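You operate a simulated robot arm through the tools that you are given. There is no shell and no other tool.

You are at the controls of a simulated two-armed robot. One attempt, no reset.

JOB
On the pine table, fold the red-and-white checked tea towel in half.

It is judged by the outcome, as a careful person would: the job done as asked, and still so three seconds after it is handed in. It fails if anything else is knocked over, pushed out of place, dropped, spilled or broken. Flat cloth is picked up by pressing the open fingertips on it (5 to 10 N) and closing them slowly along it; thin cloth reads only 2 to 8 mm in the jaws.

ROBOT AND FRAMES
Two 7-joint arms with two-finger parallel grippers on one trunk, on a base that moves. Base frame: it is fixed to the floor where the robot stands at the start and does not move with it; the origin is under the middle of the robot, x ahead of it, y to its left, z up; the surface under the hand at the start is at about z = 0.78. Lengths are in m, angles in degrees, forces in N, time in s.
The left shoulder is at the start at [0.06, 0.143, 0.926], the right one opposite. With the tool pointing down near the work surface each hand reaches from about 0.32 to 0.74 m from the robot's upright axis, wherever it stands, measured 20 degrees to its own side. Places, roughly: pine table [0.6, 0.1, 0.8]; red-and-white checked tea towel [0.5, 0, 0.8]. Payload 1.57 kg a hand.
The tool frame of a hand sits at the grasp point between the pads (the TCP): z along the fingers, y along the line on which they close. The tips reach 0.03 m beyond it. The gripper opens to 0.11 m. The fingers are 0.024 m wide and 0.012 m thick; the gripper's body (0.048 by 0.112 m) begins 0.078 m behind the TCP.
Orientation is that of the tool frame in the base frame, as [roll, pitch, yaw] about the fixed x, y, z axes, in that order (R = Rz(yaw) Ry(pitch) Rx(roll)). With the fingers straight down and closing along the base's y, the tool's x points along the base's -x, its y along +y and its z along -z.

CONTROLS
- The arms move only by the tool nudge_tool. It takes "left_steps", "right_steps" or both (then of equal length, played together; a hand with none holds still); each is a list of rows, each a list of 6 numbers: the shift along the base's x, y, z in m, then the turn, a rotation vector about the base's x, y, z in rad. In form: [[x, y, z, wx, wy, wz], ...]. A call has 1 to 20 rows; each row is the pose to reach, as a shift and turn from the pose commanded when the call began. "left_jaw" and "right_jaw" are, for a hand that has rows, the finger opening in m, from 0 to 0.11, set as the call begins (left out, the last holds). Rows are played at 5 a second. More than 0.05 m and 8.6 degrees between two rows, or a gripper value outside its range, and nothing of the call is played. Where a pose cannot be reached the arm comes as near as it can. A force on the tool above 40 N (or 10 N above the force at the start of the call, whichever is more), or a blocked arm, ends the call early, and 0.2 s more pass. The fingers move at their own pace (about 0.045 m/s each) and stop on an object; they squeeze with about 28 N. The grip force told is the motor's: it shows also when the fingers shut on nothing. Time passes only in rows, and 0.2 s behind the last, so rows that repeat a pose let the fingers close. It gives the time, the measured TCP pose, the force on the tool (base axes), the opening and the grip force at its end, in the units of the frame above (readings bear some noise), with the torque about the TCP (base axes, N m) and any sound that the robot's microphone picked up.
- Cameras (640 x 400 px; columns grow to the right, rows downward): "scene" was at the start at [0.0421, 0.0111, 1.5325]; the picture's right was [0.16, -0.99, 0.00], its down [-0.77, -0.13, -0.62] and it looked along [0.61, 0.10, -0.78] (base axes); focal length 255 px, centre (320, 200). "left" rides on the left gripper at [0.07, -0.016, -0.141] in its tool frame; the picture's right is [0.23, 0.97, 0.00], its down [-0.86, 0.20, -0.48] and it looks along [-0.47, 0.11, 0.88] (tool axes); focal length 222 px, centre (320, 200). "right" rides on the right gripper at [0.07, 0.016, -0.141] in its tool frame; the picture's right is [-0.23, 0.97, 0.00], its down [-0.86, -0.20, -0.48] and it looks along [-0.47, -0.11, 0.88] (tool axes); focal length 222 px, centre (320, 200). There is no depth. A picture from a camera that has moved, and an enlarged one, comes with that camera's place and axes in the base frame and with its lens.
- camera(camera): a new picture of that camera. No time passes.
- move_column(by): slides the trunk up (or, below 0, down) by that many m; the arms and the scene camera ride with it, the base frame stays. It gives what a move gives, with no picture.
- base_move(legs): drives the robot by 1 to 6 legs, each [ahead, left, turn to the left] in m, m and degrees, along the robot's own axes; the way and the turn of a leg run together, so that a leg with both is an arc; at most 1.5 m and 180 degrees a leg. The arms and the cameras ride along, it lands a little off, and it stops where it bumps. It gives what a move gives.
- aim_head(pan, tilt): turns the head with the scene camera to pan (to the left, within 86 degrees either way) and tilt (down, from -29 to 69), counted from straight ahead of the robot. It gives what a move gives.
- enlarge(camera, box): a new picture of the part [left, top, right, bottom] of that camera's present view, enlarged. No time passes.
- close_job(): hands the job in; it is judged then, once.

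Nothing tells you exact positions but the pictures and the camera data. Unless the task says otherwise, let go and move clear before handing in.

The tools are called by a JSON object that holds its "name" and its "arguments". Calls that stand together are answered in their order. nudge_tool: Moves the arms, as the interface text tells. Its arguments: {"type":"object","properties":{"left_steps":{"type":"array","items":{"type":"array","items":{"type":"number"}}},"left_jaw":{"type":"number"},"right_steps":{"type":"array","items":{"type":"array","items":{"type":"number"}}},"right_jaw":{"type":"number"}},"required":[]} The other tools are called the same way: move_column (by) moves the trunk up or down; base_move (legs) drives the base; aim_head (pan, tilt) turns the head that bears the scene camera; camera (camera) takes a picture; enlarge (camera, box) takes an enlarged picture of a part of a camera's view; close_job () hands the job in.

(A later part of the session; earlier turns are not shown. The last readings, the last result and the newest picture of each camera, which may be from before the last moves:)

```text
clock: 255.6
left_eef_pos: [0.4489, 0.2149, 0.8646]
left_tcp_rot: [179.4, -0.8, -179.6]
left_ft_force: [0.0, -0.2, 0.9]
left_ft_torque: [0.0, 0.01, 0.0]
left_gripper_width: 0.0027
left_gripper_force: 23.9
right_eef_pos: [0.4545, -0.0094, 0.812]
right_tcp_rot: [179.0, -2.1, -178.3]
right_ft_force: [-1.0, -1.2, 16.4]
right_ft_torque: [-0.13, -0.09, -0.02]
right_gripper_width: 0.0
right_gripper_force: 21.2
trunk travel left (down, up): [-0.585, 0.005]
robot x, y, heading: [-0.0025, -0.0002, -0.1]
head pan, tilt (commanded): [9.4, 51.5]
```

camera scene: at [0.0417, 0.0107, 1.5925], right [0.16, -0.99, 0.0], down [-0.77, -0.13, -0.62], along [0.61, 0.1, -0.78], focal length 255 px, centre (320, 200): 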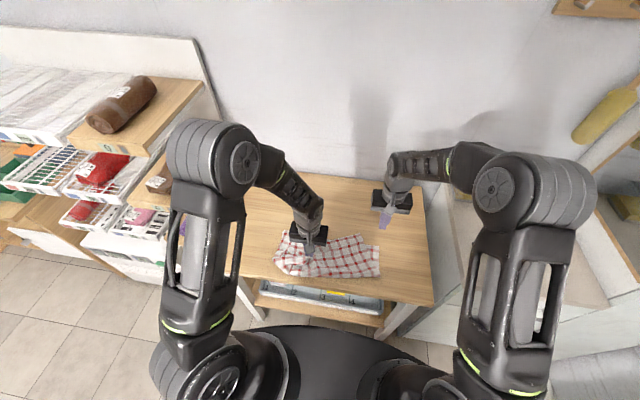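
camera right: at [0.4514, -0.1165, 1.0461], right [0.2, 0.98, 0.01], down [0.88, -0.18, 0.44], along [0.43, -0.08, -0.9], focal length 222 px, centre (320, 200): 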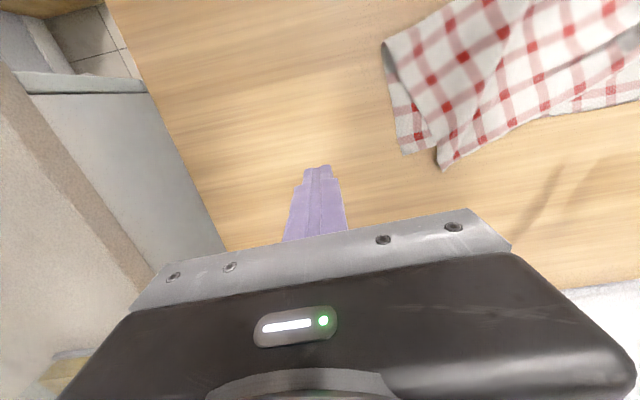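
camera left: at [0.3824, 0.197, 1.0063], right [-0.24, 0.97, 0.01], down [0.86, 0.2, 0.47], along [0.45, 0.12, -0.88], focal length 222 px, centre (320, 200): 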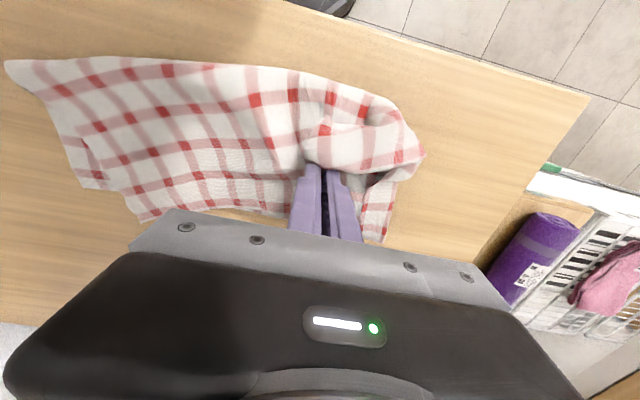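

The anchor presses at 16 N. Now the curtain lift with the left hand, up and outward.

{"name": "nudge_tool", "arguments": {"left_steps": [[0, 0.003, 0.015, 0, 0, 0], [0, 0.007, 0.032, 0, 0, 0], [0, 0.012, 0.05, 0, 0, 0], [0.002, 0.018, 0.068, 0, 0, 0], [0.004, 0.024, 0.086, 0, 0, 0], [0.006, 0.03, 0.104, 0, 0, 0], [0.008, 0.036, 0.12, 0, 0, 0], [0.01, 0.042, 0.134, 0, 0, 0], [0.012, 0.048, 0.146, 0, 0, 0], [0.012, 0.05, 0.15, 0, 0, 0], [0.012, 0.05, 0.15, 0, 0, 0]]}}

{"name": "enlarge", "arguments": {"camera": "scene", "box": [235, 185, 395, 285]}}

{"name": "camera", "arguments": {"camera": "left"}}

{"name": "camera", "arguments": {"camera": "right"}}

```text
clock: 258.0
left_eef_pos: [0.4612, 0.2647, 1.014]
left_tcp_rot: [179.5, -0.8, -179.5]
left_ft_force: [-0.2, -0.9, -1.0]
left_ft_torque: [0.0, 0.01, -0.01]
left_gripper_width: 0.0022
left_gripper_force: 24.0
right_eef_pos: [0.455, -0.0098, 0.8124]
right_tcp_rot: [179.1, -2.2, -178.5]
right_ft_force: [5.9, 0.0, 31.6]
right_ft_torque: [-0.2, -0.44, 0.03]
right_gripper_width: 0.0
right_gripper_force: 21.2
trunk travel left (down, up): [-0.585, 0.005]
robot x, y, heading: [-0.0005, -0.0007, 0.1]
head pan, tilt (commanded): [9.4, 51.5]
```

```text
4.00 times, centred on (315, 235) of scene
camera zoom: at [0.0404, 0.0112, 1.5927], right [0.16, -0.99, 0.0], down [-0.77, -0.13, -0.62], along [0.61, 0.1, -0.78], focal length 1020 px, centre (340, 60)
```

zoom: 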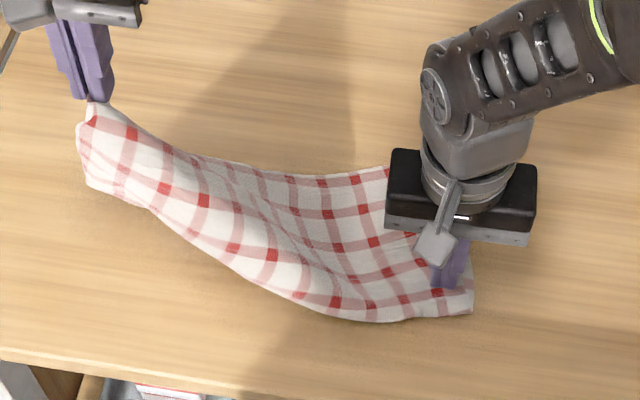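

```text
taken
camera left: at [0.3927, 0.2475, 1.1578], right [-0.24, 0.97, 0.01], down [0.86, 0.2, 0.47], along [0.45, 0.12, -0.88], focal length 222 px, centre (320, 200)
```

left: 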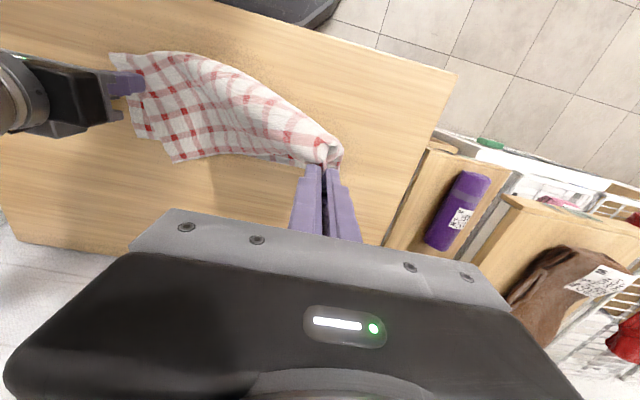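

```text
taken
camera right: at [0.3913, 0.0025, 0.9574], right [0.2, 0.98, 0.01], down [0.88, -0.18, 0.44], along [0.44, -0.08, -0.9], focal length 222 px, centre (320, 200)
```

right: 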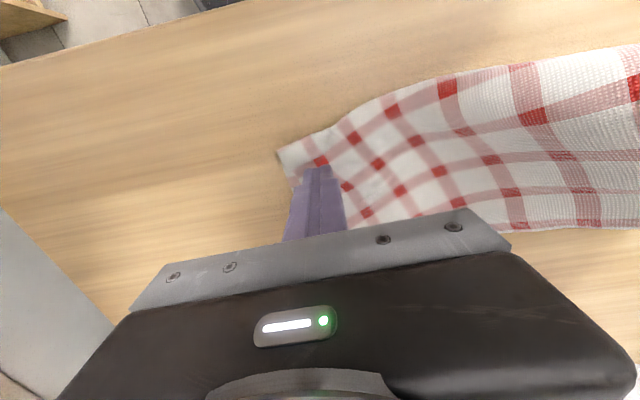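

{"name": "nudge_tool", "arguments": {"left_steps": [[0.004, 0.003, -0.02, 0, 0, 0], [0.008, 0.006, -0.04, 0, 0, 0], [0.012, 0.01, -0.06, 0, 0, 0], [0.017, 0.014, -0.08, 0, 0, 0], [0.022, 0.018, -0.1, 0, 0, 0], [0.027, 0.022, -0.118, 0, 0, 0], [0.032, 0.026, -0.134, 0, 0, 0], [0.036, 0.03, -0.148, 0, 0, 0], [0.036, 0.03, -0.148, 0, 0, 0]], "right_steps": [[0, 0, 0.001, 0, 0, 0], [0, 0, 0.001, 0, 0, 0], [0, 0, 0.001, 0, 0, 0], [0, 0, 0.001, 0, 0, 0], [0, 0, 0.001, 0, 0, 0], [0, 0, 0.001, 0, 0, 0], [0, 0, 0.001, 0, 0, 0], [0, 0, 0.001, 0, 0, 0], [0, 0, 0.001, 0, 0, 0]]}}

{"name": "enlarge", "arguments": {"camera": "scene", "box": [235, 185, 395, 285]}}

{"name": "camera", "arguments": {"camera": "left"}}

{"name": "camera", "arguments": {"camera": "right"}}

```text
clock: 260.0
left_eef_pos: [0.4994, 0.2934, 0.8657]
left_tcp_rot: [179.6, -0.9, -179.6]
left_ft_force: [0.4, 0.7, 0.4]
left_ft_torque: [-0.03, 0.0, 0.0]
left_gripper_width: 0.0022
left_gripper_force: 23.0
right_eef_pos: [0.4546, -0.0091, 0.8128]
right_tcp_rot: [179.1, -2.2, -178.3]
right_ft_force: [4.5, -2.1, 23.4]
right_ft_torque: [-0.16, -0.36, 0.03]
right_gripper_width: 0.0
right_gripper_force: 21.2
trunk travel left (down, up): [-0.585, 0.005]
robot x, y, heading: [-0.0049, -0.0038, -0.0]
head pan, tilt (commanded): [9.4, 51.5]
```

```text
4.00 times, centred on (315, 235) of scene
camera zoom: at [0.0409, 0.011, 1.5926], right [0.16, -0.99, 0.0], down [-0.77, -0.13, -0.62], along [0.61, 0.1, -0.78], focal length 1020 px, centre (340, 60)
```

zoom: 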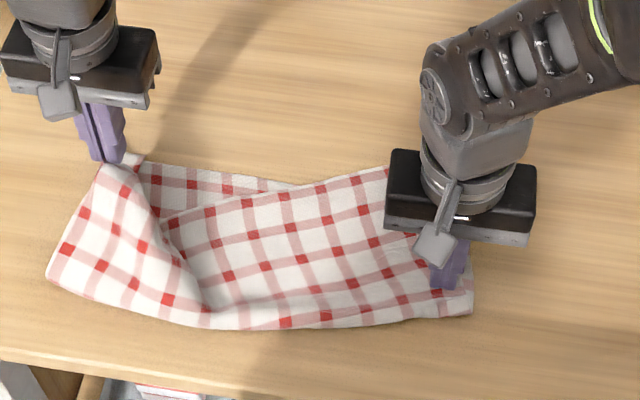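

```text
taken
camera left: at [0.4319, 0.2756, 1.0082], right [-0.24, 0.97, 0.01], down [0.86, 0.2, 0.47], along [0.45, 0.12, -0.88], focal length 222 px, centre (320, 200)
```

left: 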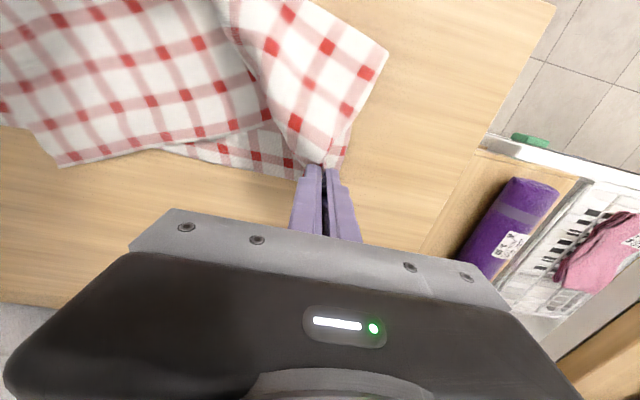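

```text
taken
camera right: at [0.3909, 0.0027, 0.9576], right [0.2, 0.98, 0.01], down [0.88, -0.18, 0.44], along [0.43, -0.08, -0.9], focal length 222 px, centre (320, 200)
```

right: 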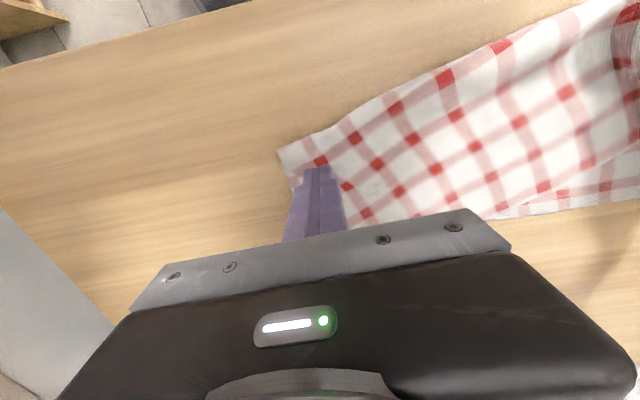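

The left part is clean now; the corner just needs to go further out to match the far-left corner. I'll carry it outward and forward while the right keeps its anchor.

{"name": "nudge_tool", "arguments": {"left_steps": [[0.003, 0.008, 0.004, 0, 0, 0], [0.006, 0.016, 0.006, 0, 0, 0], [0.009, 0.024, 0.006, 0, 0, 0], [0.012, 0.032, 0.004, 0, 0, 0], [0.015, 0.04, 0.0, 0, 0, 0], [0.018, 0.046, -0.006, 0, 0, 0], [0.02, 0.05, -0.012, 0, 0, 0], [0.02, 0.052, -0.018, 0, 0, 0], [0.02, 0.052, -0.018, 0, 0, 0]]}}

{"name": "enlarge", "arguments": {"camera": "scene", "box": [225, 185, 385, 285]}}

{"name": "camera", "arguments": {"camera": "left"}}

```text
clock: 262.0
left_eef_pos: [0.5168, 0.3465, 0.8487]
left_tcp_rot: [179.5, -0.9, -179.5]
left_ft_force: [0.2, -0.6, 0.5]
left_ft_torque: [-0.02, 0.0, 0.0]
left_gripper_width: 0.0022
left_gripper_force: 23.3
right_eef_pos: [0.455, -0.0097, 0.8121]
right_tcp_rot: [179.1, -2.2, -178.4]
right_ft_force: [3.7, -2.9, 21.2]
right_ft_torque: [-0.2, -0.3, -0.01]
right_gripper_width: 0.0002
right_gripper_force: 20.5
trunk travel left (down, up): [-0.585, 0.005]
robot x, y, heading: [0.0024, -0.0014, -0.1]
head pan, tilt (commanded): [9.4, 51.5]
```

```text
4.00 times, centred on (305, 235) of scene
camera zoom: at [0.041, 0.0109, 1.5926], right [0.16, -0.99, 0.0], down [-0.77, -0.13, -0.62], along [0.61, 0.1, -0.78], focal length 1020 px, centre (380, 60)
```

zoom: 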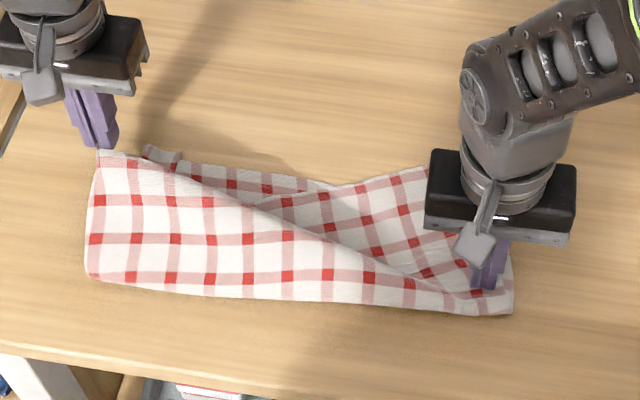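

```text
taken
camera left: at [0.4497, 0.3284, 0.9907], right [-0.24, 0.97, 0.01], down [0.86, 0.2, 0.47], along [0.45, 0.12, -0.88], focal length 222 px, centre (320, 200)
```

left: 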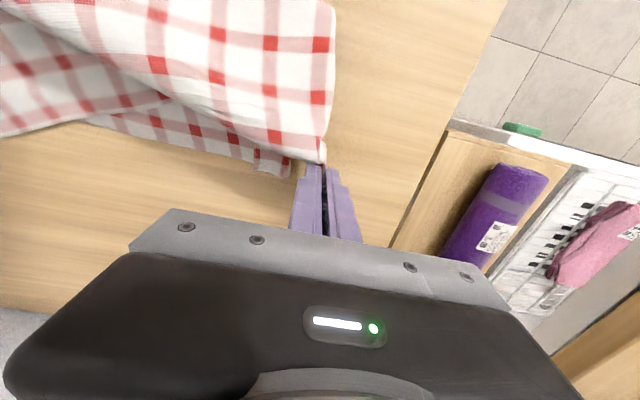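

Much better. I'll set this corner down just outside the far-left corner, then tidy the right side.

{"name": "nudge_tool", "arguments": {"left_steps": [[0.006, -0.002, -0.01, 0, 0, 0], [0.01, -0.004, -0.02, 0, 0, 0], [0.012, -0.004, -0.028, 0, 0, 0], [0.012, -0.004, -0.033, 0, 0, 0], [0.012, -0.004, -0.034, 0, 0, 0]]}}

{"name": "nudge_tool", "arguments": {"left_steps": [[0, 0, -0.001, 0, 0, 0], [0, 0, -0.0018, 0, 0, 0], [0, 0, -0.0018, 0, 0, 0]]}}

{"name": "enlarge", "arguments": {"camera": "left", "box": [120, 20, 520, 270]}}

```text
clock: 263.2
left_eef_pos: [0.5279, 0.3407, 0.8143]
left_tcp_rot: [179.5, -0.9, -179.5]
left_ft_force: [0.6, -1.0, 2.5]
left_ft_torque: [-0.05, 0.02, 0.01]
left_gripper_width: 0.0024
left_gripper_force: 23.5
right_eef_pos: [0.4541, -0.01, 0.8129]
right_tcp_rot: [179.1, -2.2, -178.3]
right_ft_force: [3.0, -1.8, 18.6]
right_ft_torque: [-0.23, -0.25, -0.01]
right_gripper_width: 0.0001
right_gripper_force: 21.3
trunk travel left (down, up): [-0.585, 0.005]
robot x, y, heading: [-0.0011, -0.002, -0.0]
head pan, tilt (commanded): [9.4, 51.5]
```

```text
clock: 264.0
left_eef_pos: [0.5286, 0.3419, 0.8133]
left_tcp_rot: [179.5, -0.9, -179.4]
left_ft_force: [0.3, -0.2, 4.0]
left_ft_torque: [-0.03, 0.06, -0.01]
left_gripper_width: 0.0019
left_gripper_force: 24.0
right_eef_pos: [0.4546, -0.0092, 0.8122]
right_tcp_rot: [179.1, -2.2, -178.4]
right_ft_force: [2.7, -1.0, 17.3]
right_ft_torque: [-0.14, -0.24, -0.01]
right_gripper_width: 0.0002
right_gripper_force: 21.4
trunk travel left (down, up): [-0.585, 0.005]
robot x, y, heading: [-0.0, 0.0011, 0.2]
head pan, tilt (commanded): [9.4, 51.5]
```

```text
1.60 times, centred on (320, 145) of left
camera zoom: at [0.4614, 0.3243, 0.9554], right [-0.24, 0.97, 0.01], down [0.86, 0.2, 0.47], along [0.45, 0.12, -0.88], focal length 355 px, centre (320, 288)
```

zoom: 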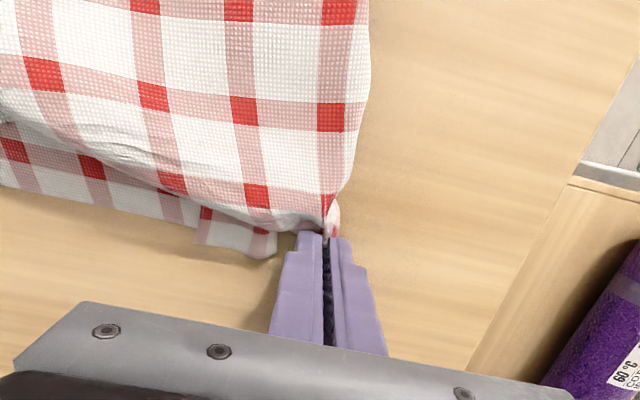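

{"name": "nudge_tool", "arguments": {"left_steps": [[0, 0, 0, 0, 0, 0], [0, 0, 0, 0, 0, 0]], "left_jaw": 0.016}}

{"name": "nudge_tool", "arguments": {"left_steps": [[0, 0, 0, 0, 0, 0], [0, 0, 0, 0, 0, 0], [0, 0, 0.004, 0, 0, 0], [0, 0.005, 0.02, 0, 0, 0], [0, 0.01, 0.045, 0, 0, 0], [-0.01, 0.02, 0.075, 0, 0, 0]], "left_jaw": 0.034, "right_steps": [[0, 0, 0.003, 0, 0, 0], [0, 0, 0.015, 0, 0, 0], [0, -0.005, 0.04, 0, 0, 0], [0, -0.02, 0.07, 0, 0, 0], [0, -0.05, 0.09, 0, 0, 0], [0, -0.08, 0.1, 0, 0, 0]]}}

{"name": "enlarge", "arguments": {"camera": "scene", "box": [225, 185, 401, 295]}}

{"name": "camera", "arguments": {"camera": "left"}}

{"name": "camera", "arguments": {"camera": "right"}}

```text
clock: 264.6
left_eef_pos: [0.5284, 0.3415, 0.8116]
left_tcp_rot: [179.6, -1.0, -179.4]
left_ft_force: [-0.6, 0.3, 0.0]
left_ft_torque: [-0.03, 0.0, -0.02]
left_gripper_width: 0.0157
left_gripper_force: 0.1
right_eef_pos: [0.4544, -0.0093, 0.8123]
right_tcp_rot: [179.1, -2.2, -178.3]
right_ft_force: [2.0, -2.0, 18.7]
right_ft_torque: [-0.2, -0.19, 0.01]
right_gripper_width: 0.0
right_gripper_force: 21.6
trunk travel left (down, up): [-0.585, 0.005]
robot x, y, heading: [-0.0008, 0.0016, -0.1]
head pan, tilt (commanded): [9.4, 51.5]
```

```text
clock: 266.0
left_eef_pos: [0.5175, 0.3611, 0.888]
left_tcp_rot: [179.5, -0.9, -179.6]
left_ft_force: [0.1, 0.7, -0.7]
left_ft_torque: [0.01, -0.03, -0.02]
left_gripper_width: 0.0341
left_gripper_force: 0.0
right_eef_pos: [0.4534, -0.0902, 0.9126]
right_tcp_rot: [179.1, -2.2, -178.4]
right_ft_force: [0.1, -1.0, 0.1]
right_ft_torque: [0.04, -0.02, 0.03]
right_gripper_width: 0.0
right_gripper_force: 20.9
trunk travel left (down, up): [-0.585, 0.005]
robot x, y, heading: [-0.0017, -0.0031, 0.2]
head pan, tilt (commanded): [9.4, 51.5]
```

```text
3.64 times, centred on (313, 240) of scene
camera zoom: at [0.041, 0.0106, 1.5925], right [0.16, -0.99, 0.0], down [-0.77, -0.13, -0.62], along [0.61, 0.1, -0.78], focal length 927 px, centre (346, 54)
```

zoom: 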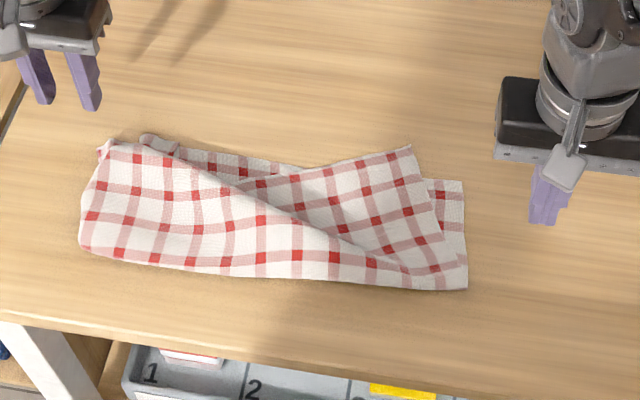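

```text
taken
camera left: at [0.4511, 0.3427, 1.0316], right [-0.23, 0.97, 0.01], down [0.86, 0.2, 0.47], along [0.45, 0.12, -0.88], focal length 222 px, centre (320, 200)
```

left: 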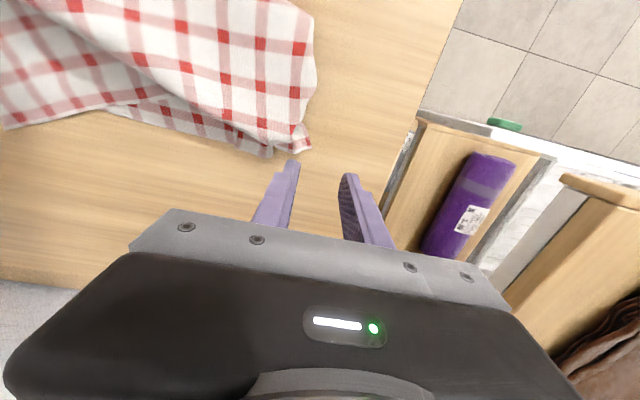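

```text
taken
camera right: at [0.391, -0.0774, 1.0572], right [0.2, 0.98, 0.01], down [0.88, -0.18, 0.44], along [0.43, -0.08, -0.9], focal length 222 px, centre (320, 200)
```

right: 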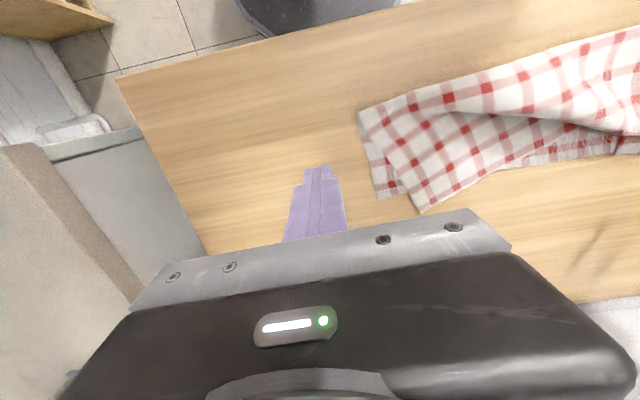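

Excellent – both left corners are together. Now the right: the upper near-right corner is at (0.561, 0.029) and should sit on the far-right corner at (0.532, −0.030). I'll pinch that corner and carry it there, which will also take out the diagonal fold.

{"name": "nudge_tool", "arguments": {"right_steps": [[0.012, 0.02, 0.0, 0, 0, -0.05], [0.026, 0.042, 0.0, 0, 0, -0.11], [0.042, 0.066, -0.005, 0, 0, -0.18], [0.058, 0.09, -0.015, 0, 0, -0.25], [0.074, 0.11, -0.03, 0, 0, -0.31], [0.0886, 0.125, -0.055, 0, 0, -0.36], [0.0886, 0.125, -0.075, 0, 0, -0.36], [0.0886, 0.125, -0.086, 0, 0, -0.36], [0.0886, 0.125, -0.086, 0, 0, -0.36]], "right_jaw": 0.028}}

{"name": "enlarge", "arguments": {"camera": "right", "box": [160, 60, 480, 260]}}

```text
clock: 268.0
left_eef_pos: [0.519, 0.3599, 0.8885]
left_tcp_rot: [179.5, -0.9, -179.5]
left_ft_force: [0.0, -0.3, 0.4]
left_ft_torque: [0.01, 0.01, 0.02]
left_gripper_width: 0.0344
left_gripper_force: 0.1
right_eef_pos: [0.5435, 0.0353, 0.8259]
right_tcp_rot: [179.2, -2.4, 160.9]
right_ft_force: [-0.5, 0.7, 0.0]
right_ft_torque: [0.01, -0.01, 0.0]
right_gripper_width: 0.0282
right_gripper_force: 0.1
trunk travel left (down, up): [-0.585, 0.005]
robot x, y, heading: [-0.0033, 0.0016, 0.1]
head pan, tilt (commanded): [9.4, 51.5]
```

```text
2.00 times, centred on (320, 160) of right
camera zoom: at [0.489, 0.0697, 0.9715], right [0.53, 0.85, 0.01], down [0.76, -0.48, 0.44], along [0.38, -0.23, -0.9], focal length 444 px, centre (320, 280)
```

zoom: 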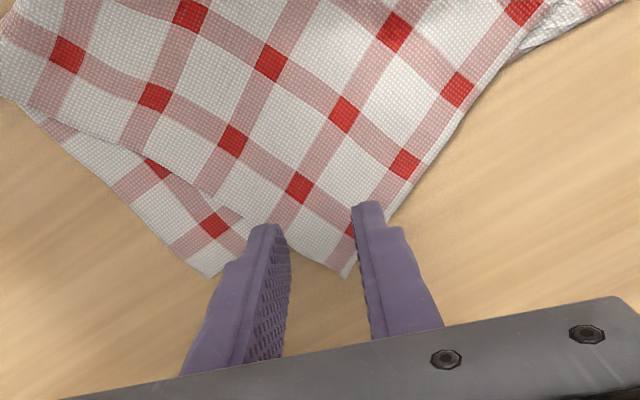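

{"name": "nudge_tool", "arguments": {"right_steps": [[0.002, 0.003, -0.004, 0, 0, 0], [0.0033, 0.0054, -0.008, 0, 0, 0], [0.0033, 0.0054, -0.012, 0, 0, 0], [0.0033, 0.0054, -0.0135, 0, 0, 0]]}}

{"name": "nudge_tool", "arguments": {"right_steps": [[0, 0, -0.0008, 0, 0, 0], [0, 0, -0.0012, 0, 0, 0], [0, 0, -0.0012, 0, 0, 0]]}}

{"name": "enlarge", "arguments": {"camera": "right", "box": [160, 60, 480, 260]}}

```text
clock: 269.0
left_eef_pos: [0.5186, 0.3604, 0.8886]
left_tcp_rot: [179.5, -0.8, -179.5]
left_ft_force: [0.0, 0.6, -0.1]
left_ft_torque: [0.0, -0.02, -0.01]
left_gripper_width: 0.0337
left_gripper_force: 0.1
right_eef_pos: [0.5465, 0.0405, 0.8117]
right_tcp_rot: [179.2, -2.2, 160.9]
right_ft_force: [0.7, 0.3, 0.8]
right_ft_torque: [-0.06, 0.02, 0.03]
right_gripper_width: 0.0277
right_gripper_force: 0.1
trunk travel left (down, up): [-0.585, 0.005]
robot x, y, heading: [0.0015, -0.0043, 0.1]
head pan, tilt (commanded): [9.4, 51.5]
```

```text
clock: 269.8
left_eef_pos: [0.5184, 0.361, 0.8891]
left_tcp_rot: [179.5, -0.9, -179.5]
left_ft_force: [-0.6, -0.7, 0.0]
left_ft_torque: [0.01, -0.02, -0.02]
left_gripper_width: 0.0339
left_gripper_force: 0.2
right_eef_pos: [0.5462, 0.0398, 0.8129]
right_tcp_rot: [179.0, -2.2, 161.0]
right_ft_force: [-0.5, 0.2, 12.6]
right_ft_torque: [-0.27, 0.16, 0.0]
right_gripper_width: 0.028
right_gripper_force: 0.1
trunk travel left (down, up): [-0.585, 0.005]
robot x, y, heading: [0.0004, -0.0017, -0.1]
head pan, tilt (commanded): [9.4, 51.5]
```

```text
2.00 times, centred on (320, 160) of right
camera zoom: at [0.4916, 0.075, 0.9575], right [0.53, 0.85, 0.01], down [0.76, -0.48, 0.44], along [0.38, -0.23, -0.9], focal length 444 px, centre (320, 280)
```

zoom: 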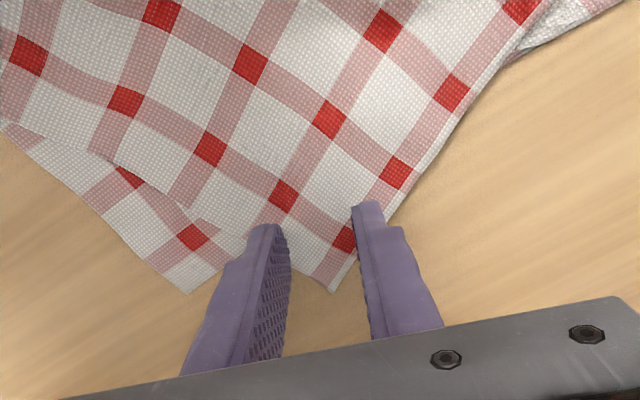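

{"name": "nudge_tool", "arguments": {"right_steps": [[0, 0, 0.0005, 0, 0, 0], [0, 0, 0.0005, 0, 0, 0]], "right_jaw": 0.021}}

{"name": "nudge_tool", "arguments": {"right_steps": [[0, 0, 0, 0, 0, 0], [0, 0, 0, 0, 0, 0]], "right_jaw": 0.014}}

{"name": "enlarge", "arguments": {"camera": "right", "box": [160, 60, 480, 260]}}

{"name": "nudge_tool", "arguments": {"right_steps": [[0, 0, 0, 0, 0, 0], [0, 0, 0, 0, 0, 0]], "right_jaw": 0.007}}

{"name": "nudge_tool", "arguments": {"right_steps": [[0, 0, 0, 0, 0, 0], [0, 0, 0, 0, 0, 0], [0, 0, 0, 0, 0, 0]], "right_jaw": 0.0}}

```text
clock: 270.4
left_eef_pos: [0.5182, 0.3607, 0.8885]
left_tcp_rot: [179.7, -0.9, -179.5]
left_ft_force: [-0.2, -0.6, 0.7]
left_ft_torque: [0.0, 0.02, 0.02]
left_gripper_width: 0.0338
left_gripper_force: 0.1
right_eef_pos: [0.5471, 0.0389, 0.8117]
right_tcp_rot: [179.0, -2.3, 161.1]
right_ft_force: [1.0, 0.5, 13.7]
right_ft_torque: [-0.21, 0.09, 0.04]
right_gripper_width: 0.0207
right_gripper_force: 0.0
trunk travel left (down, up): [-0.585, 0.005]
robot x, y, heading: [0.0008, 0.0007, 0.3]
head pan, tilt (commanded): [9.4, 51.5]
```

```text
clock: 271.0
left_eef_pos: [0.5182, 0.3613, 0.8893]
left_tcp_rot: [179.6, -0.9, -179.5]
left_ft_force: [0.2, 0.2, 1.4]
left_ft_torque: [0.01, 0.0, 0.02]
left_gripper_width: 0.0342
left_gripper_force: 0.0
right_eef_pos: [0.5464, 0.0409, 0.8123]
right_tcp_rot: [179.0, -2.2, 161.0]
right_ft_force: [0.2, -0.7, 14.1]
right_ft_torque: [-0.18, 0.13, 0.01]
right_gripper_width: 0.0143
right_gripper_force: 0.2
trunk travel left (down, up): [-0.585, 0.005]
robot x, y, heading: [0.0014, 0.0029, 0.2]
head pan, tilt (commanded): [9.4, 51.5]
```

```text
2.00 times, centred on (320, 160) of right
camera zoom: at [0.4911, 0.0744, 0.9574], right [0.53, 0.85, 0.01], down [0.76, -0.48, 0.44], along [0.38, -0.23, -0.9], focal length 444 px, centre (320, 280)
```

zoom: 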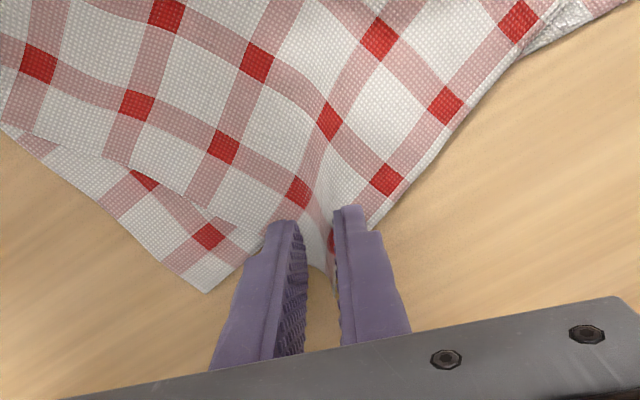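

```text
clock: 271.6
left_eef_pos: [0.5185, 0.3609, 0.8888]
left_tcp_rot: [179.5, -0.8, -179.5]
left_ft_force: [-0.4, -0.9, 0.1]
left_ft_torque: [-0.01, -0.02, 0.01]
left_gripper_width: 0.034
left_gripper_force: 0.0
right_eef_pos: [0.5473, 0.0392, 0.8119]
right_tcp_rot: [179.1, -2.1, 160.9]
right_ft_force: [0.5, -1.6, 13.6]
right_ft_torque: [-0.16, 0.07, 0.03]
right_gripper_width: 0.0077
right_gripper_force: 0.4
trunk travel left (down, up): [-0.585, 0.005]
robot x, y, heading: [-0.0008, -0.0021, 0.1]
head pan, tilt (commanded): [9.4, 51.5]
```

```text
clock: 272.4
left_eef_pos: [0.5177, 0.3601, 0.8882]
left_tcp_rot: [179.6, -0.9, -179.5]
left_ft_force: [-0.5, -0.3, -0.4]
left_ft_torque: [-0.02, 0.03, -0.01]
left_gripper_width: 0.0341
left_gripper_force: 0.1
right_eef_pos: [0.5465, 0.0401, 0.8119]
right_tcp_rot: [179.2, -2.3, 160.9]
right_ft_force: [-0.8, -3.1, 15.3]
right_ft_torque: [-0.18, 0.12, 0.04]
right_gripper_width: 0.0016
right_gripper_force: 23.5
trunk travel left (down, up): [-0.585, 0.005]
robot x, y, heading: [-0.003, 0.0019, 0.1]
head pan, tilt (commanded): [9.4, 51.5]
```

Caught. I'll lift it slightly, rotate it square and carry it onto the far-right corner.

{"name": "nudge_tool", "arguments": {"right_steps": [[0, 0, 0.01, 0, 0, 0], [-0.002, -0.003, 0.025, 0, 0, -0.05], [-0.006, -0.01, 0.038, 0, 0, -0.11], [-0.011, -0.018, 0.045, 0, 0, -0.18], [-0.016, -0.027, 0.048, 0, 0, -0.25], [-0.021, -0.036, 0.048, 0, 0, -0.32], [-0.026, -0.044, 0.044, 0, 0, -0.39], [-0.03, -0.051, 0.036, 0, 0, -0.45], [-0.0325, -0.054, 0.025, 0, 0, -0.45], [-0.0325, -0.054, 0.014, 0, 0, -0.45], [-0.0325, -0.054, 0.008, 0, 0, -0.45]]}}

{"name": "enlarge", "arguments": {"camera": "scene", "box": [225, 185, 401, 295]}}

{"name": "enlarge", "arguments": {"camera": "right", "box": [160, 20, 480, 220]}}

```text
clock: 274.8
left_eef_pos: [0.5184, 0.3605, 0.8873]
left_tcp_rot: [179.5, -1.0, -179.5]
left_ft_force: [0.0, 0.0, 0.0]
left_ft_torque: [0.0, 0.0, 0.03]
left_gripper_width: 0.034
left_gripper_force: 0.1
right_eef_pos: [0.514, -0.0144, 0.8202]
right_tcp_rot: [179.1, -2.2, 135.1]
right_ft_force: [-0.6, -0.5, -1.2]
right_ft_torque: [0.0, 0.05, 0.03]
right_gripper_width: 0.0022
right_gripper_force: 23.7
trunk travel left (down, up): [-0.585, 0.005]
robot x, y, heading: [0.0035, 0.0027, -0.2]
head pan, tilt (commanded): [9.4, 51.5]
```

```text
3.64 times, centred on (313, 240) of scene
camera zoom: at [0.0422, 0.0112, 1.5925], right [0.16, -0.99, 0.0], down [-0.77, -0.13, -0.62], along [0.61, 0.1, -0.78], focal length 927 px, centre (346, 54)
```

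zoom: 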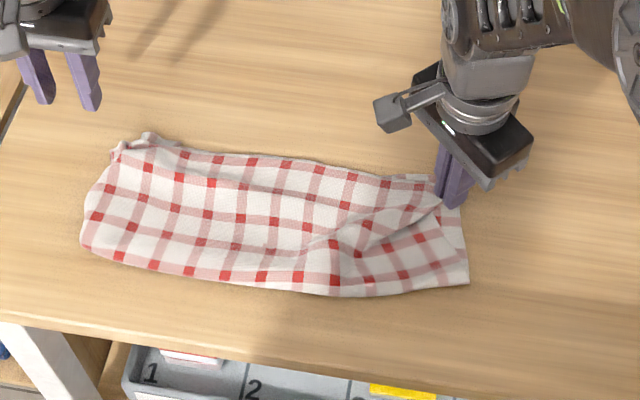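

```text
2.00 times, centred on (320, 120) of right
camera zoom: at [0.4792, 0.0412, 0.9645], right [0.85, 0.53, 0.01], down [0.47, -0.76, 0.44], along [0.24, -0.37, -0.9], focal length 444 px, centre (320, 360)
```

zoom: 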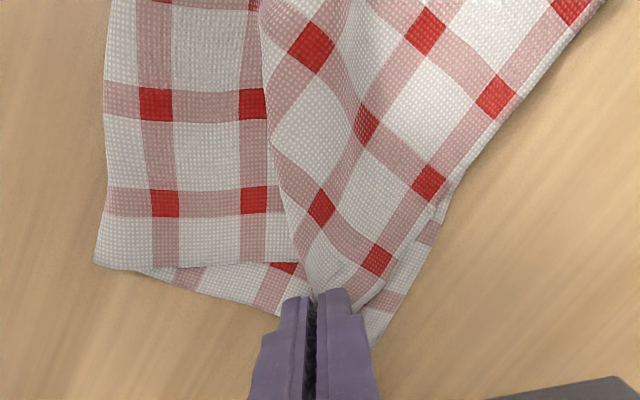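

The corner sits over the far-right corner, but the crease on this side has rolled about 2–3 cm forward, leaving slack. With the corner still in hand, I'll swing it back toward me to lay the lower ply down again, then return it.

{"name": "nudge_tool", "arguments": {"right_steps": [[-0.004, 0, 0.015, 0, 0, 0], [-0.012, 0, 0.034, 0, 0, 0], [-0.024, 0, 0.05, 0, 0, 0], [-0.038, 0, 0.06, 0, 0, 0], [-0.054, 0, 0.066, 0, 0, 0], [-0.072, 0, 0.068, 0, 0, 0], [-0.09, 0, 0.066, 0, 0, 0], [-0.108, 0, 0.06, 0, 0, 0], [-0.124, 0, 0.052, 0, 0, 0], [-0.138, 0, 0.042, 0, 0, 0], [-0.138, 0, 0.042, 0, 0, 0]]}}

{"name": "enlarge", "arguments": {"camera": "scene", "box": [225, 185, 401, 295]}}

{"name": "camera", "arguments": {"camera": "right"}}

```text
clock: 277.2
left_eef_pos: [0.5193, 0.3597, 0.8882]
left_tcp_rot: [179.5, -1.0, -179.5]
left_ft_force: [-0.7, 0.7, 0.3]
left_ft_torque: [0.0, 0.0, 0.02]
left_gripper_width: 0.0339
left_gripper_force: 0.1
right_eef_pos: [0.3756, -0.015, 0.8614]
right_tcp_rot: [179.2, -2.2, 135.2]
right_ft_force: [-0.1, -1.0, -0.4]
right_ft_torque: [-0.02, -0.02, 0.06]
right_gripper_width: 0.0022
right_gripper_force: 23.6
trunk travel left (down, up): [-0.585, 0.005]
robot x, y, heading: [0.0012, 0.0018, 0.2]
head pan, tilt (commanded): [9.4, 51.5]
```

```text
3.64 times, centred on (313, 240) of scene
camera zoom: at [0.0423, 0.0111, 1.5925], right [0.16, -0.99, 0.0], down [-0.77, -0.13, -0.62], along [0.61, 0.1, -0.78], focal length 927 px, centre (346, 54)
```

zoom: 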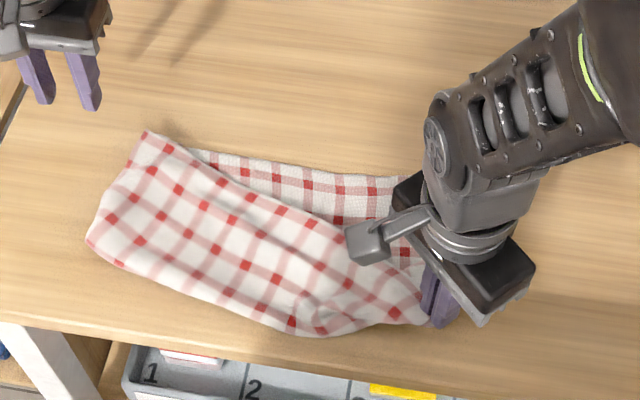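

```text
taken
camera right: at [0.3406, 0.0411, 1.0065], right [0.85, 0.53, 0.01], down [0.47, -0.76, 0.44], along [0.24, -0.37, -0.9], focal length 222 px, centre (320, 200)
```

right: 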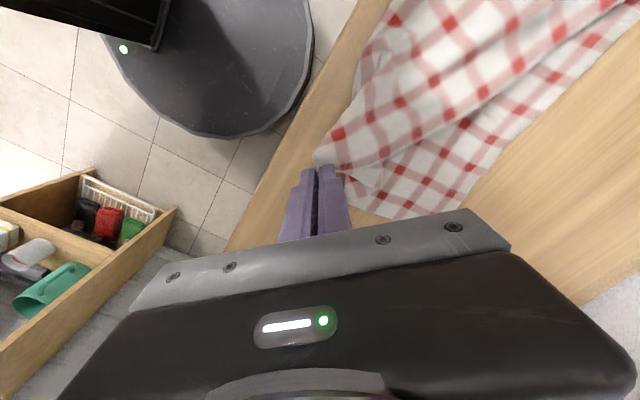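

The lower ply on the right is flat again. Bringing the corner forward over an arc to the far-right corner.

{"name": "nudge_tool", "arguments": {"right_steps": [[0.006, 0, 0.012, 0, 0, 0], [0.016, -0.001, 0.024, 0, 0, 0], [0.028, -0.001, 0.034, 0, 0, 0], [0.044, -0.002, 0.04, 0, 0, 0], [0.06, -0.002, 0.042, 0, 0, 0], [0.077, -0.003, 0.041, 0, 0, 0], [0.094, -0.003, 0.036, 0, 0, 0], [0.11, -0.004, 0.028, 0, 0, 0], [0.124, -0.004, 0.016, 0, 0, 0], [0.136, -0.005, 0.002, 0, 0, 0], [0.145, -0.005, -0.014, 0, 0, 0], [0.151, -0.005, -0.03, 0, 0, 0], [0.152, -0.005, -0.042, 0, 0, 0], [0.152, -0.005, -0.046, 0, 0, 0]]}}

{"name": "enlarge", "arguments": {"camera": "scene", "box": [225, 185, 401, 295]}}

{"name": "enlarge", "arguments": {"camera": "right", "box": [160, 20, 480, 220]}}

```text
clock: 280.2
left_eef_pos: [0.5185, 0.3612, 0.888]
left_tcp_rot: [179.5, -0.8, -179.5]
left_ft_force: [-0.8, 0.1, 0.6]
left_ft_torque: [0.0, 0.0, -0.01]
left_gripper_width: 0.0338
left_gripper_force: 0.1
right_eef_pos: [0.5277, -0.0184, 0.816]
right_tcp_rot: [179.1, -2.4, 135.2]
right_ft_force: [0.4, -0.2, -0.3]
right_ft_torque: [-0.04, 0.0, 0.02]
right_gripper_width: 0.0022
right_gripper_force: 23.7
trunk travel left (down, up): [-0.585, 0.005]
robot x, y, heading: [-0.0008, 0.0017, 0.3]
head pan, tilt (commanded): [9.4, 51.5]
```

```text
3.64 times, centred on (313, 240) of scene
camera zoom: at [0.0422, 0.0112, 1.5925], right [0.16, -0.99, 0.0], down [-0.77, -0.13, -0.62], along [0.61, 0.1, -0.78], focal length 927 px, centre (346, 54)
```

zoom: 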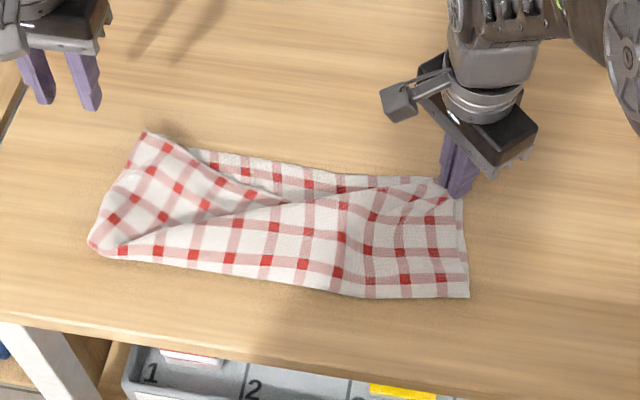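

```text
2.00 times, centred on (320, 120) of right
camera zoom: at [0.4934, 0.0375, 0.9609], right [0.85, 0.53, 0.01], down [0.47, -0.76, 0.44], along [0.24, -0.37, -0.9], focal length 444 px, centre (320, 360)
```

zoom: 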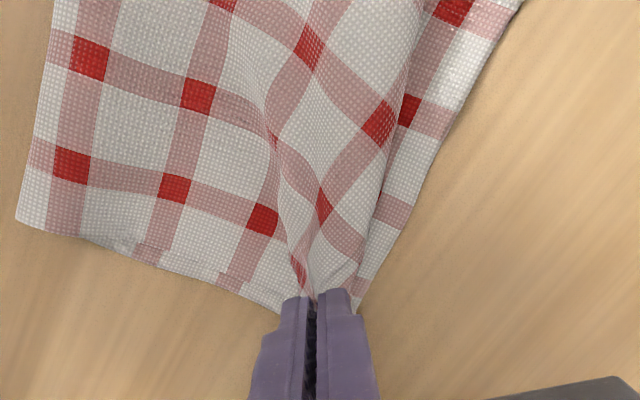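

The right side is now perfect, but the left still has hidden slack. With the right corner gripped properly, I'll use the same curtain trick mirrored: lift the right corner high so the upper ply pulls free and the left corner pokes out clear of the lower ply for a clean corner grip.

{"name": "nudge_tool", "arguments": {"right_steps": [[-0.006, -0.001, 0.02, 0, 0, 0], [-0.013, -0.003, 0.042, 0, 0, 0], [-0.02, -0.006, 0.064, 0, 0, 0], [-0.028, -0.01, 0.086, 0, 0, 0], [-0.036, -0.014, 0.108, 0, 0, 0], [-0.044, -0.018, 0.13, 0, 0, 0], [-0.052, -0.024, 0.152, 0, 0, 0], [-0.058, -0.03, 0.172, 0, 0, 0], [-0.06, -0.036, 0.19, 0, 0, 0], [-0.06, -0.04, 0.2, 0, 0, 0], [-0.06, -0.04, 0.2, 0, 0, 0]]}}

{"name": "enlarge", "arguments": {"camera": "scene", "box": [225, 160, 417, 280]}}

{"name": "camera", "arguments": {"camera": "left"}}

```text
clock: 282.6
left_eef_pos: [0.5188, 0.3598, 0.888]
left_tcp_rot: [179.4, -0.9, -179.4]
left_ft_force: [0.0, -0.6, 0.7]
left_ft_torque: [0.0, -0.02, 0.02]
left_gripper_width: 0.0341
left_gripper_force: 0.0
right_eef_pos: [0.469, -0.0595, 1.0156]
right_tcp_rot: [179.1, -2.3, 135.2]
right_ft_force: [-0.2, 0.2, -0.4]
right_ft_torque: [-0.03, -0.05, 0.01]
right_gripper_width: 0.0021
right_gripper_force: 23.6
trunk travel left (down, up): [-0.585, 0.005]
robot x, y, heading: [0.0004, 0.0005, -0.1]
head pan, tilt (commanded): [9.4, 51.5]
```

```text
3.33 times, centred on (321, 220) of scene
camera zoom: at [0.0422, 0.0112, 1.5925], right [0.16, -0.99, 0.0], down [-0.77, -0.13, -0.62], along [0.61, 0.1, -0.78], focal length 850 px, centre (317, 133)
```

zoom: 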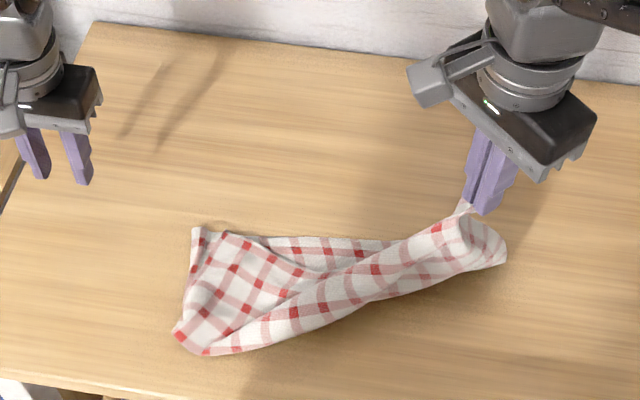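

```text
taken
camera left: at [0.4521, 0.3431, 1.0309], right [-0.24, 0.97, 0.01], down [0.86, 0.2, 0.47], along [0.45, 0.12, -0.88], focal length 222 px, centre (320, 200)
```

left: 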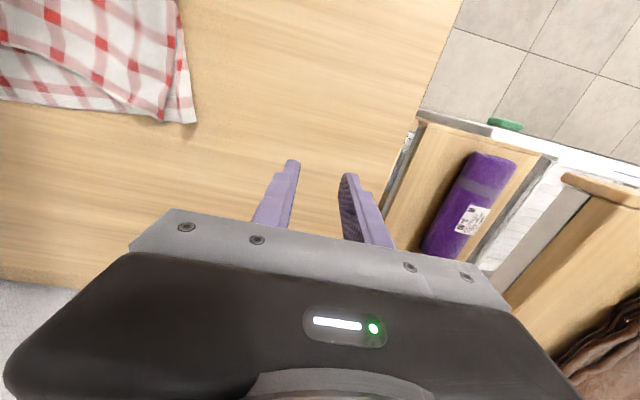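

{"name": "nudge_tool", "arguments": {"right_steps": [[0.005, -0.004, -0.02, 0, 0, 0], [0.011, -0.009, -0.045, 0, 0, 0], [0.018, -0.015, -0.07, 0, 0, 0], [0.026, -0.021, -0.095, 0, 0, 0], [0.034, -0.028, -0.115, 0, 0, 0], [0.042, -0.035, -0.135, 0, 0, 0], [0.05, -0.041, -0.15, 0, 0, 0], [0.056, -0.045, -0.16, 0, 0, 0], [0.056, -0.045, -0.16, 0, 0, 0]]}}

{"name": "enlarge", "arguments": {"camera": "scene", "box": [240, 175, 432, 295]}}

{"name": "enlarge", "arguments": {"camera": "left", "box": [0, 0, 320, 200]}}

```text
clock: 284.6
left_eef_pos: [0.5179, 0.3607, 0.8886]
left_tcp_rot: [179.5, -0.9, -179.5]
left_ft_force: [-0.9, 0.0, -0.8]
left_ft_torque: [0.0, -0.02, 0.03]
left_gripper_width: 0.0341
left_gripper_force: 0.0
right_eef_pos: [0.5244, -0.1036, 0.8539]
right_tcp_rot: [179.1, -2.3, 135.2]
right_ft_force: [0.1, -0.4, 0.7]
right_ft_torque: [-0.02, 0.0, 0.03]
right_gripper_width: 0.0026
right_gripper_force: 23.1
trunk travel left (down, up): [-0.585, 0.005]
robot x, y, heading: [-0.0011, -0.0005, -0.0]
head pan, tilt (commanded): [9.4, 51.5]
```

```text
3.33 times, centred on (336, 235) of scene
camera zoom: at [0.042, 0.0112, 1.5925], right [0.16, -0.99, 0.0], down [-0.77, -0.13, -0.62], along [0.61, 0.1, -0.78], focal length 850 px, centre (267, 83)
```

zoom: 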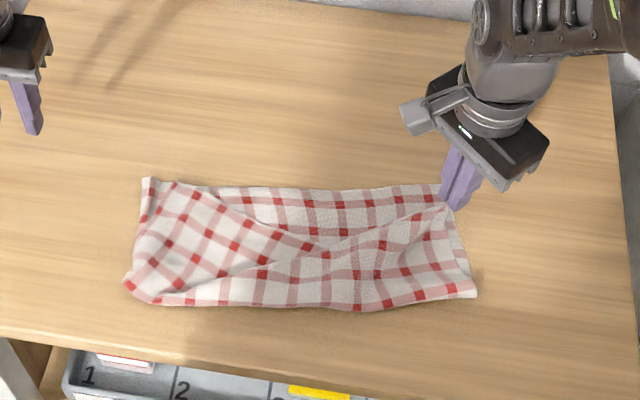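

```text
2.00 times, centred on (160, 100) of left
camera zoom: at [0.4519, 0.3431, 1.0309], right [-0.24, 0.97, 0.01], down [0.86, 0.2, 0.47], along [0.45, 0.12, -0.88], focal length 444 px, centre (640, 400)
```

zoom: 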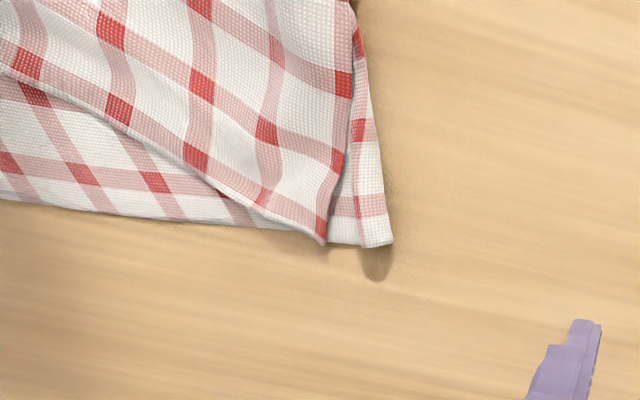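

The lower ply is flat now, with its left corner at (0.520, 0.228), and the upper corner lies just inside it. I'll pull the right corner a bit forward and outward to draw the hem straight and bring the left corner past the lower edge.

{"name": "nudge_tool", "arguments": {"right_steps": [[0.006, -0.004, 0, 0, 0, 0], [0.012, -0.008, 0, 0, 0, 0], [0.018, -0.012, 0, 0, 0, 0], [0.024, -0.016, 0, 0, 0, 0], [0.03, -0.02, 0, 0, 0, 0], [0.036, -0.024, 0, 0, 0, 0], [0.04, -0.028, 0, 0, 0, 0], [0.04, -0.028, 0, 0, 0, 0]]}}

{"name": "enlarge", "arguments": {"camera": "scene", "box": [240, 175, 432, 295]}}

{"name": "enlarge", "arguments": {"camera": "left", "box": [0, 0, 320, 200]}}

```text
clock: 286.4
left_eef_pos: [0.5196, 0.361, 0.8878]
left_tcp_rot: [179.5, -0.9, -179.5]
left_ft_force: [-0.1, -0.4, -0.3]
left_ft_torque: [0.0, -0.02, -0.02]
left_gripper_width: 0.0339
left_gripper_force: 0.1
right_eef_pos: [0.5644, -0.1327, 0.8553]
right_tcp_rot: [179.1, -2.2, 135.2]
right_ft_force: [0.3, 0.4, -0.7]
right_ft_torque: [0.01, 0.03, 0.07]
right_gripper_width: 0.0021
right_gripper_force: 23.4
trunk travel left (down, up): [-0.585, 0.005]
robot x, y, heading: [0.0023, 0.0003, 0.1]
head pan, tilt (commanded): [9.4, 51.5]
```

```text
3.33 times, centred on (336, 235) of scene
camera zoom: at [0.0422, 0.0112, 1.5925], right [0.16, -0.99, 0.0], down [-0.77, -0.13, -0.62], along [0.61, 0.1, -0.78], focal length 850 px, centre (267, 83)
```

zoom: 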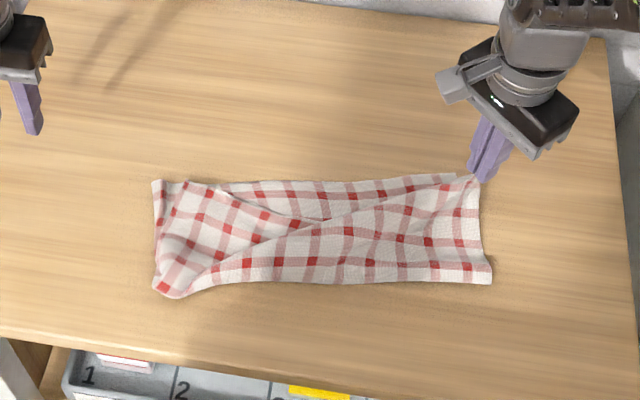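

```text
2.00 times, centred on (160, 100) of left
camera zoom: at [0.452, 0.3431, 1.0309], right [-0.24, 0.97, 0.01], down [0.86, 0.2, 0.47], along [0.45, 0.12, -0.88], focal length 444 px, centre (640, 400)
```

zoom: 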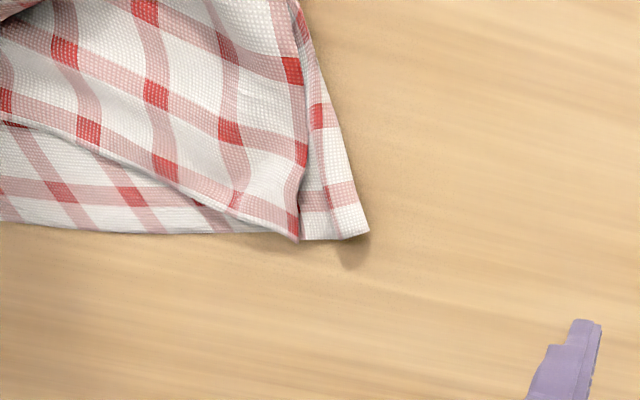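

The right side follows nicely. I'll set the right corner down on the far-right corner and release it, then use the right hand to anchor the exposed lower ply while the left slides the upper corner outward.

{"name": "enlarge", "arguments": {"camera": "right", "box": [120, 0, 520, 250]}}

{"name": "enlarge", "arguments": {"camera": "scene", "box": [336, 205, 400, 265]}}

```text
1.60 times, centred on (320, 125) of right
camera zoom: at [0.5291, -0.0767, 1.0009], right [0.85, 0.53, 0.01], down [0.47, -0.76, 0.44], along [0.24, -0.37, -0.9], focal length 355 px, centre (320, 320)
```

zoom: 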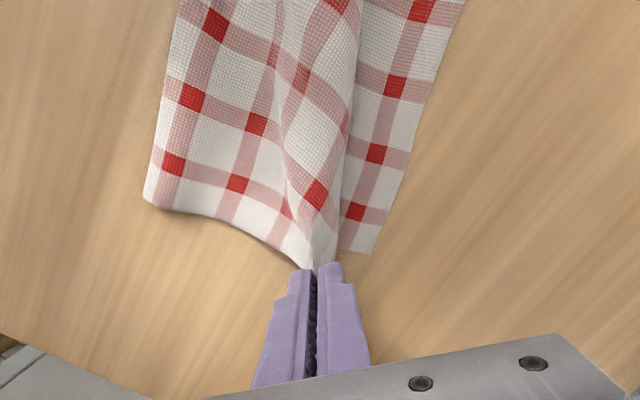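

```text
6.67 times, centred on (368, 235) of scene
camera zoom: at [0.0422, 0.0112, 1.5925], right [0.16, -0.99, 0.0], down [-0.77, -0.13, -0.62], along [0.61, 0.1, -0.78], focal length 1700 px, centre (0, -33)
```

zoom: 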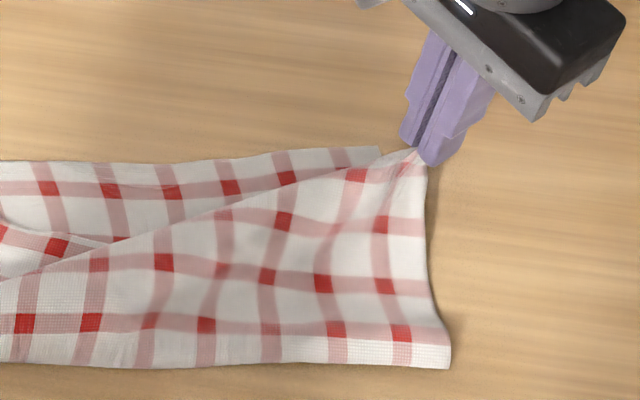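

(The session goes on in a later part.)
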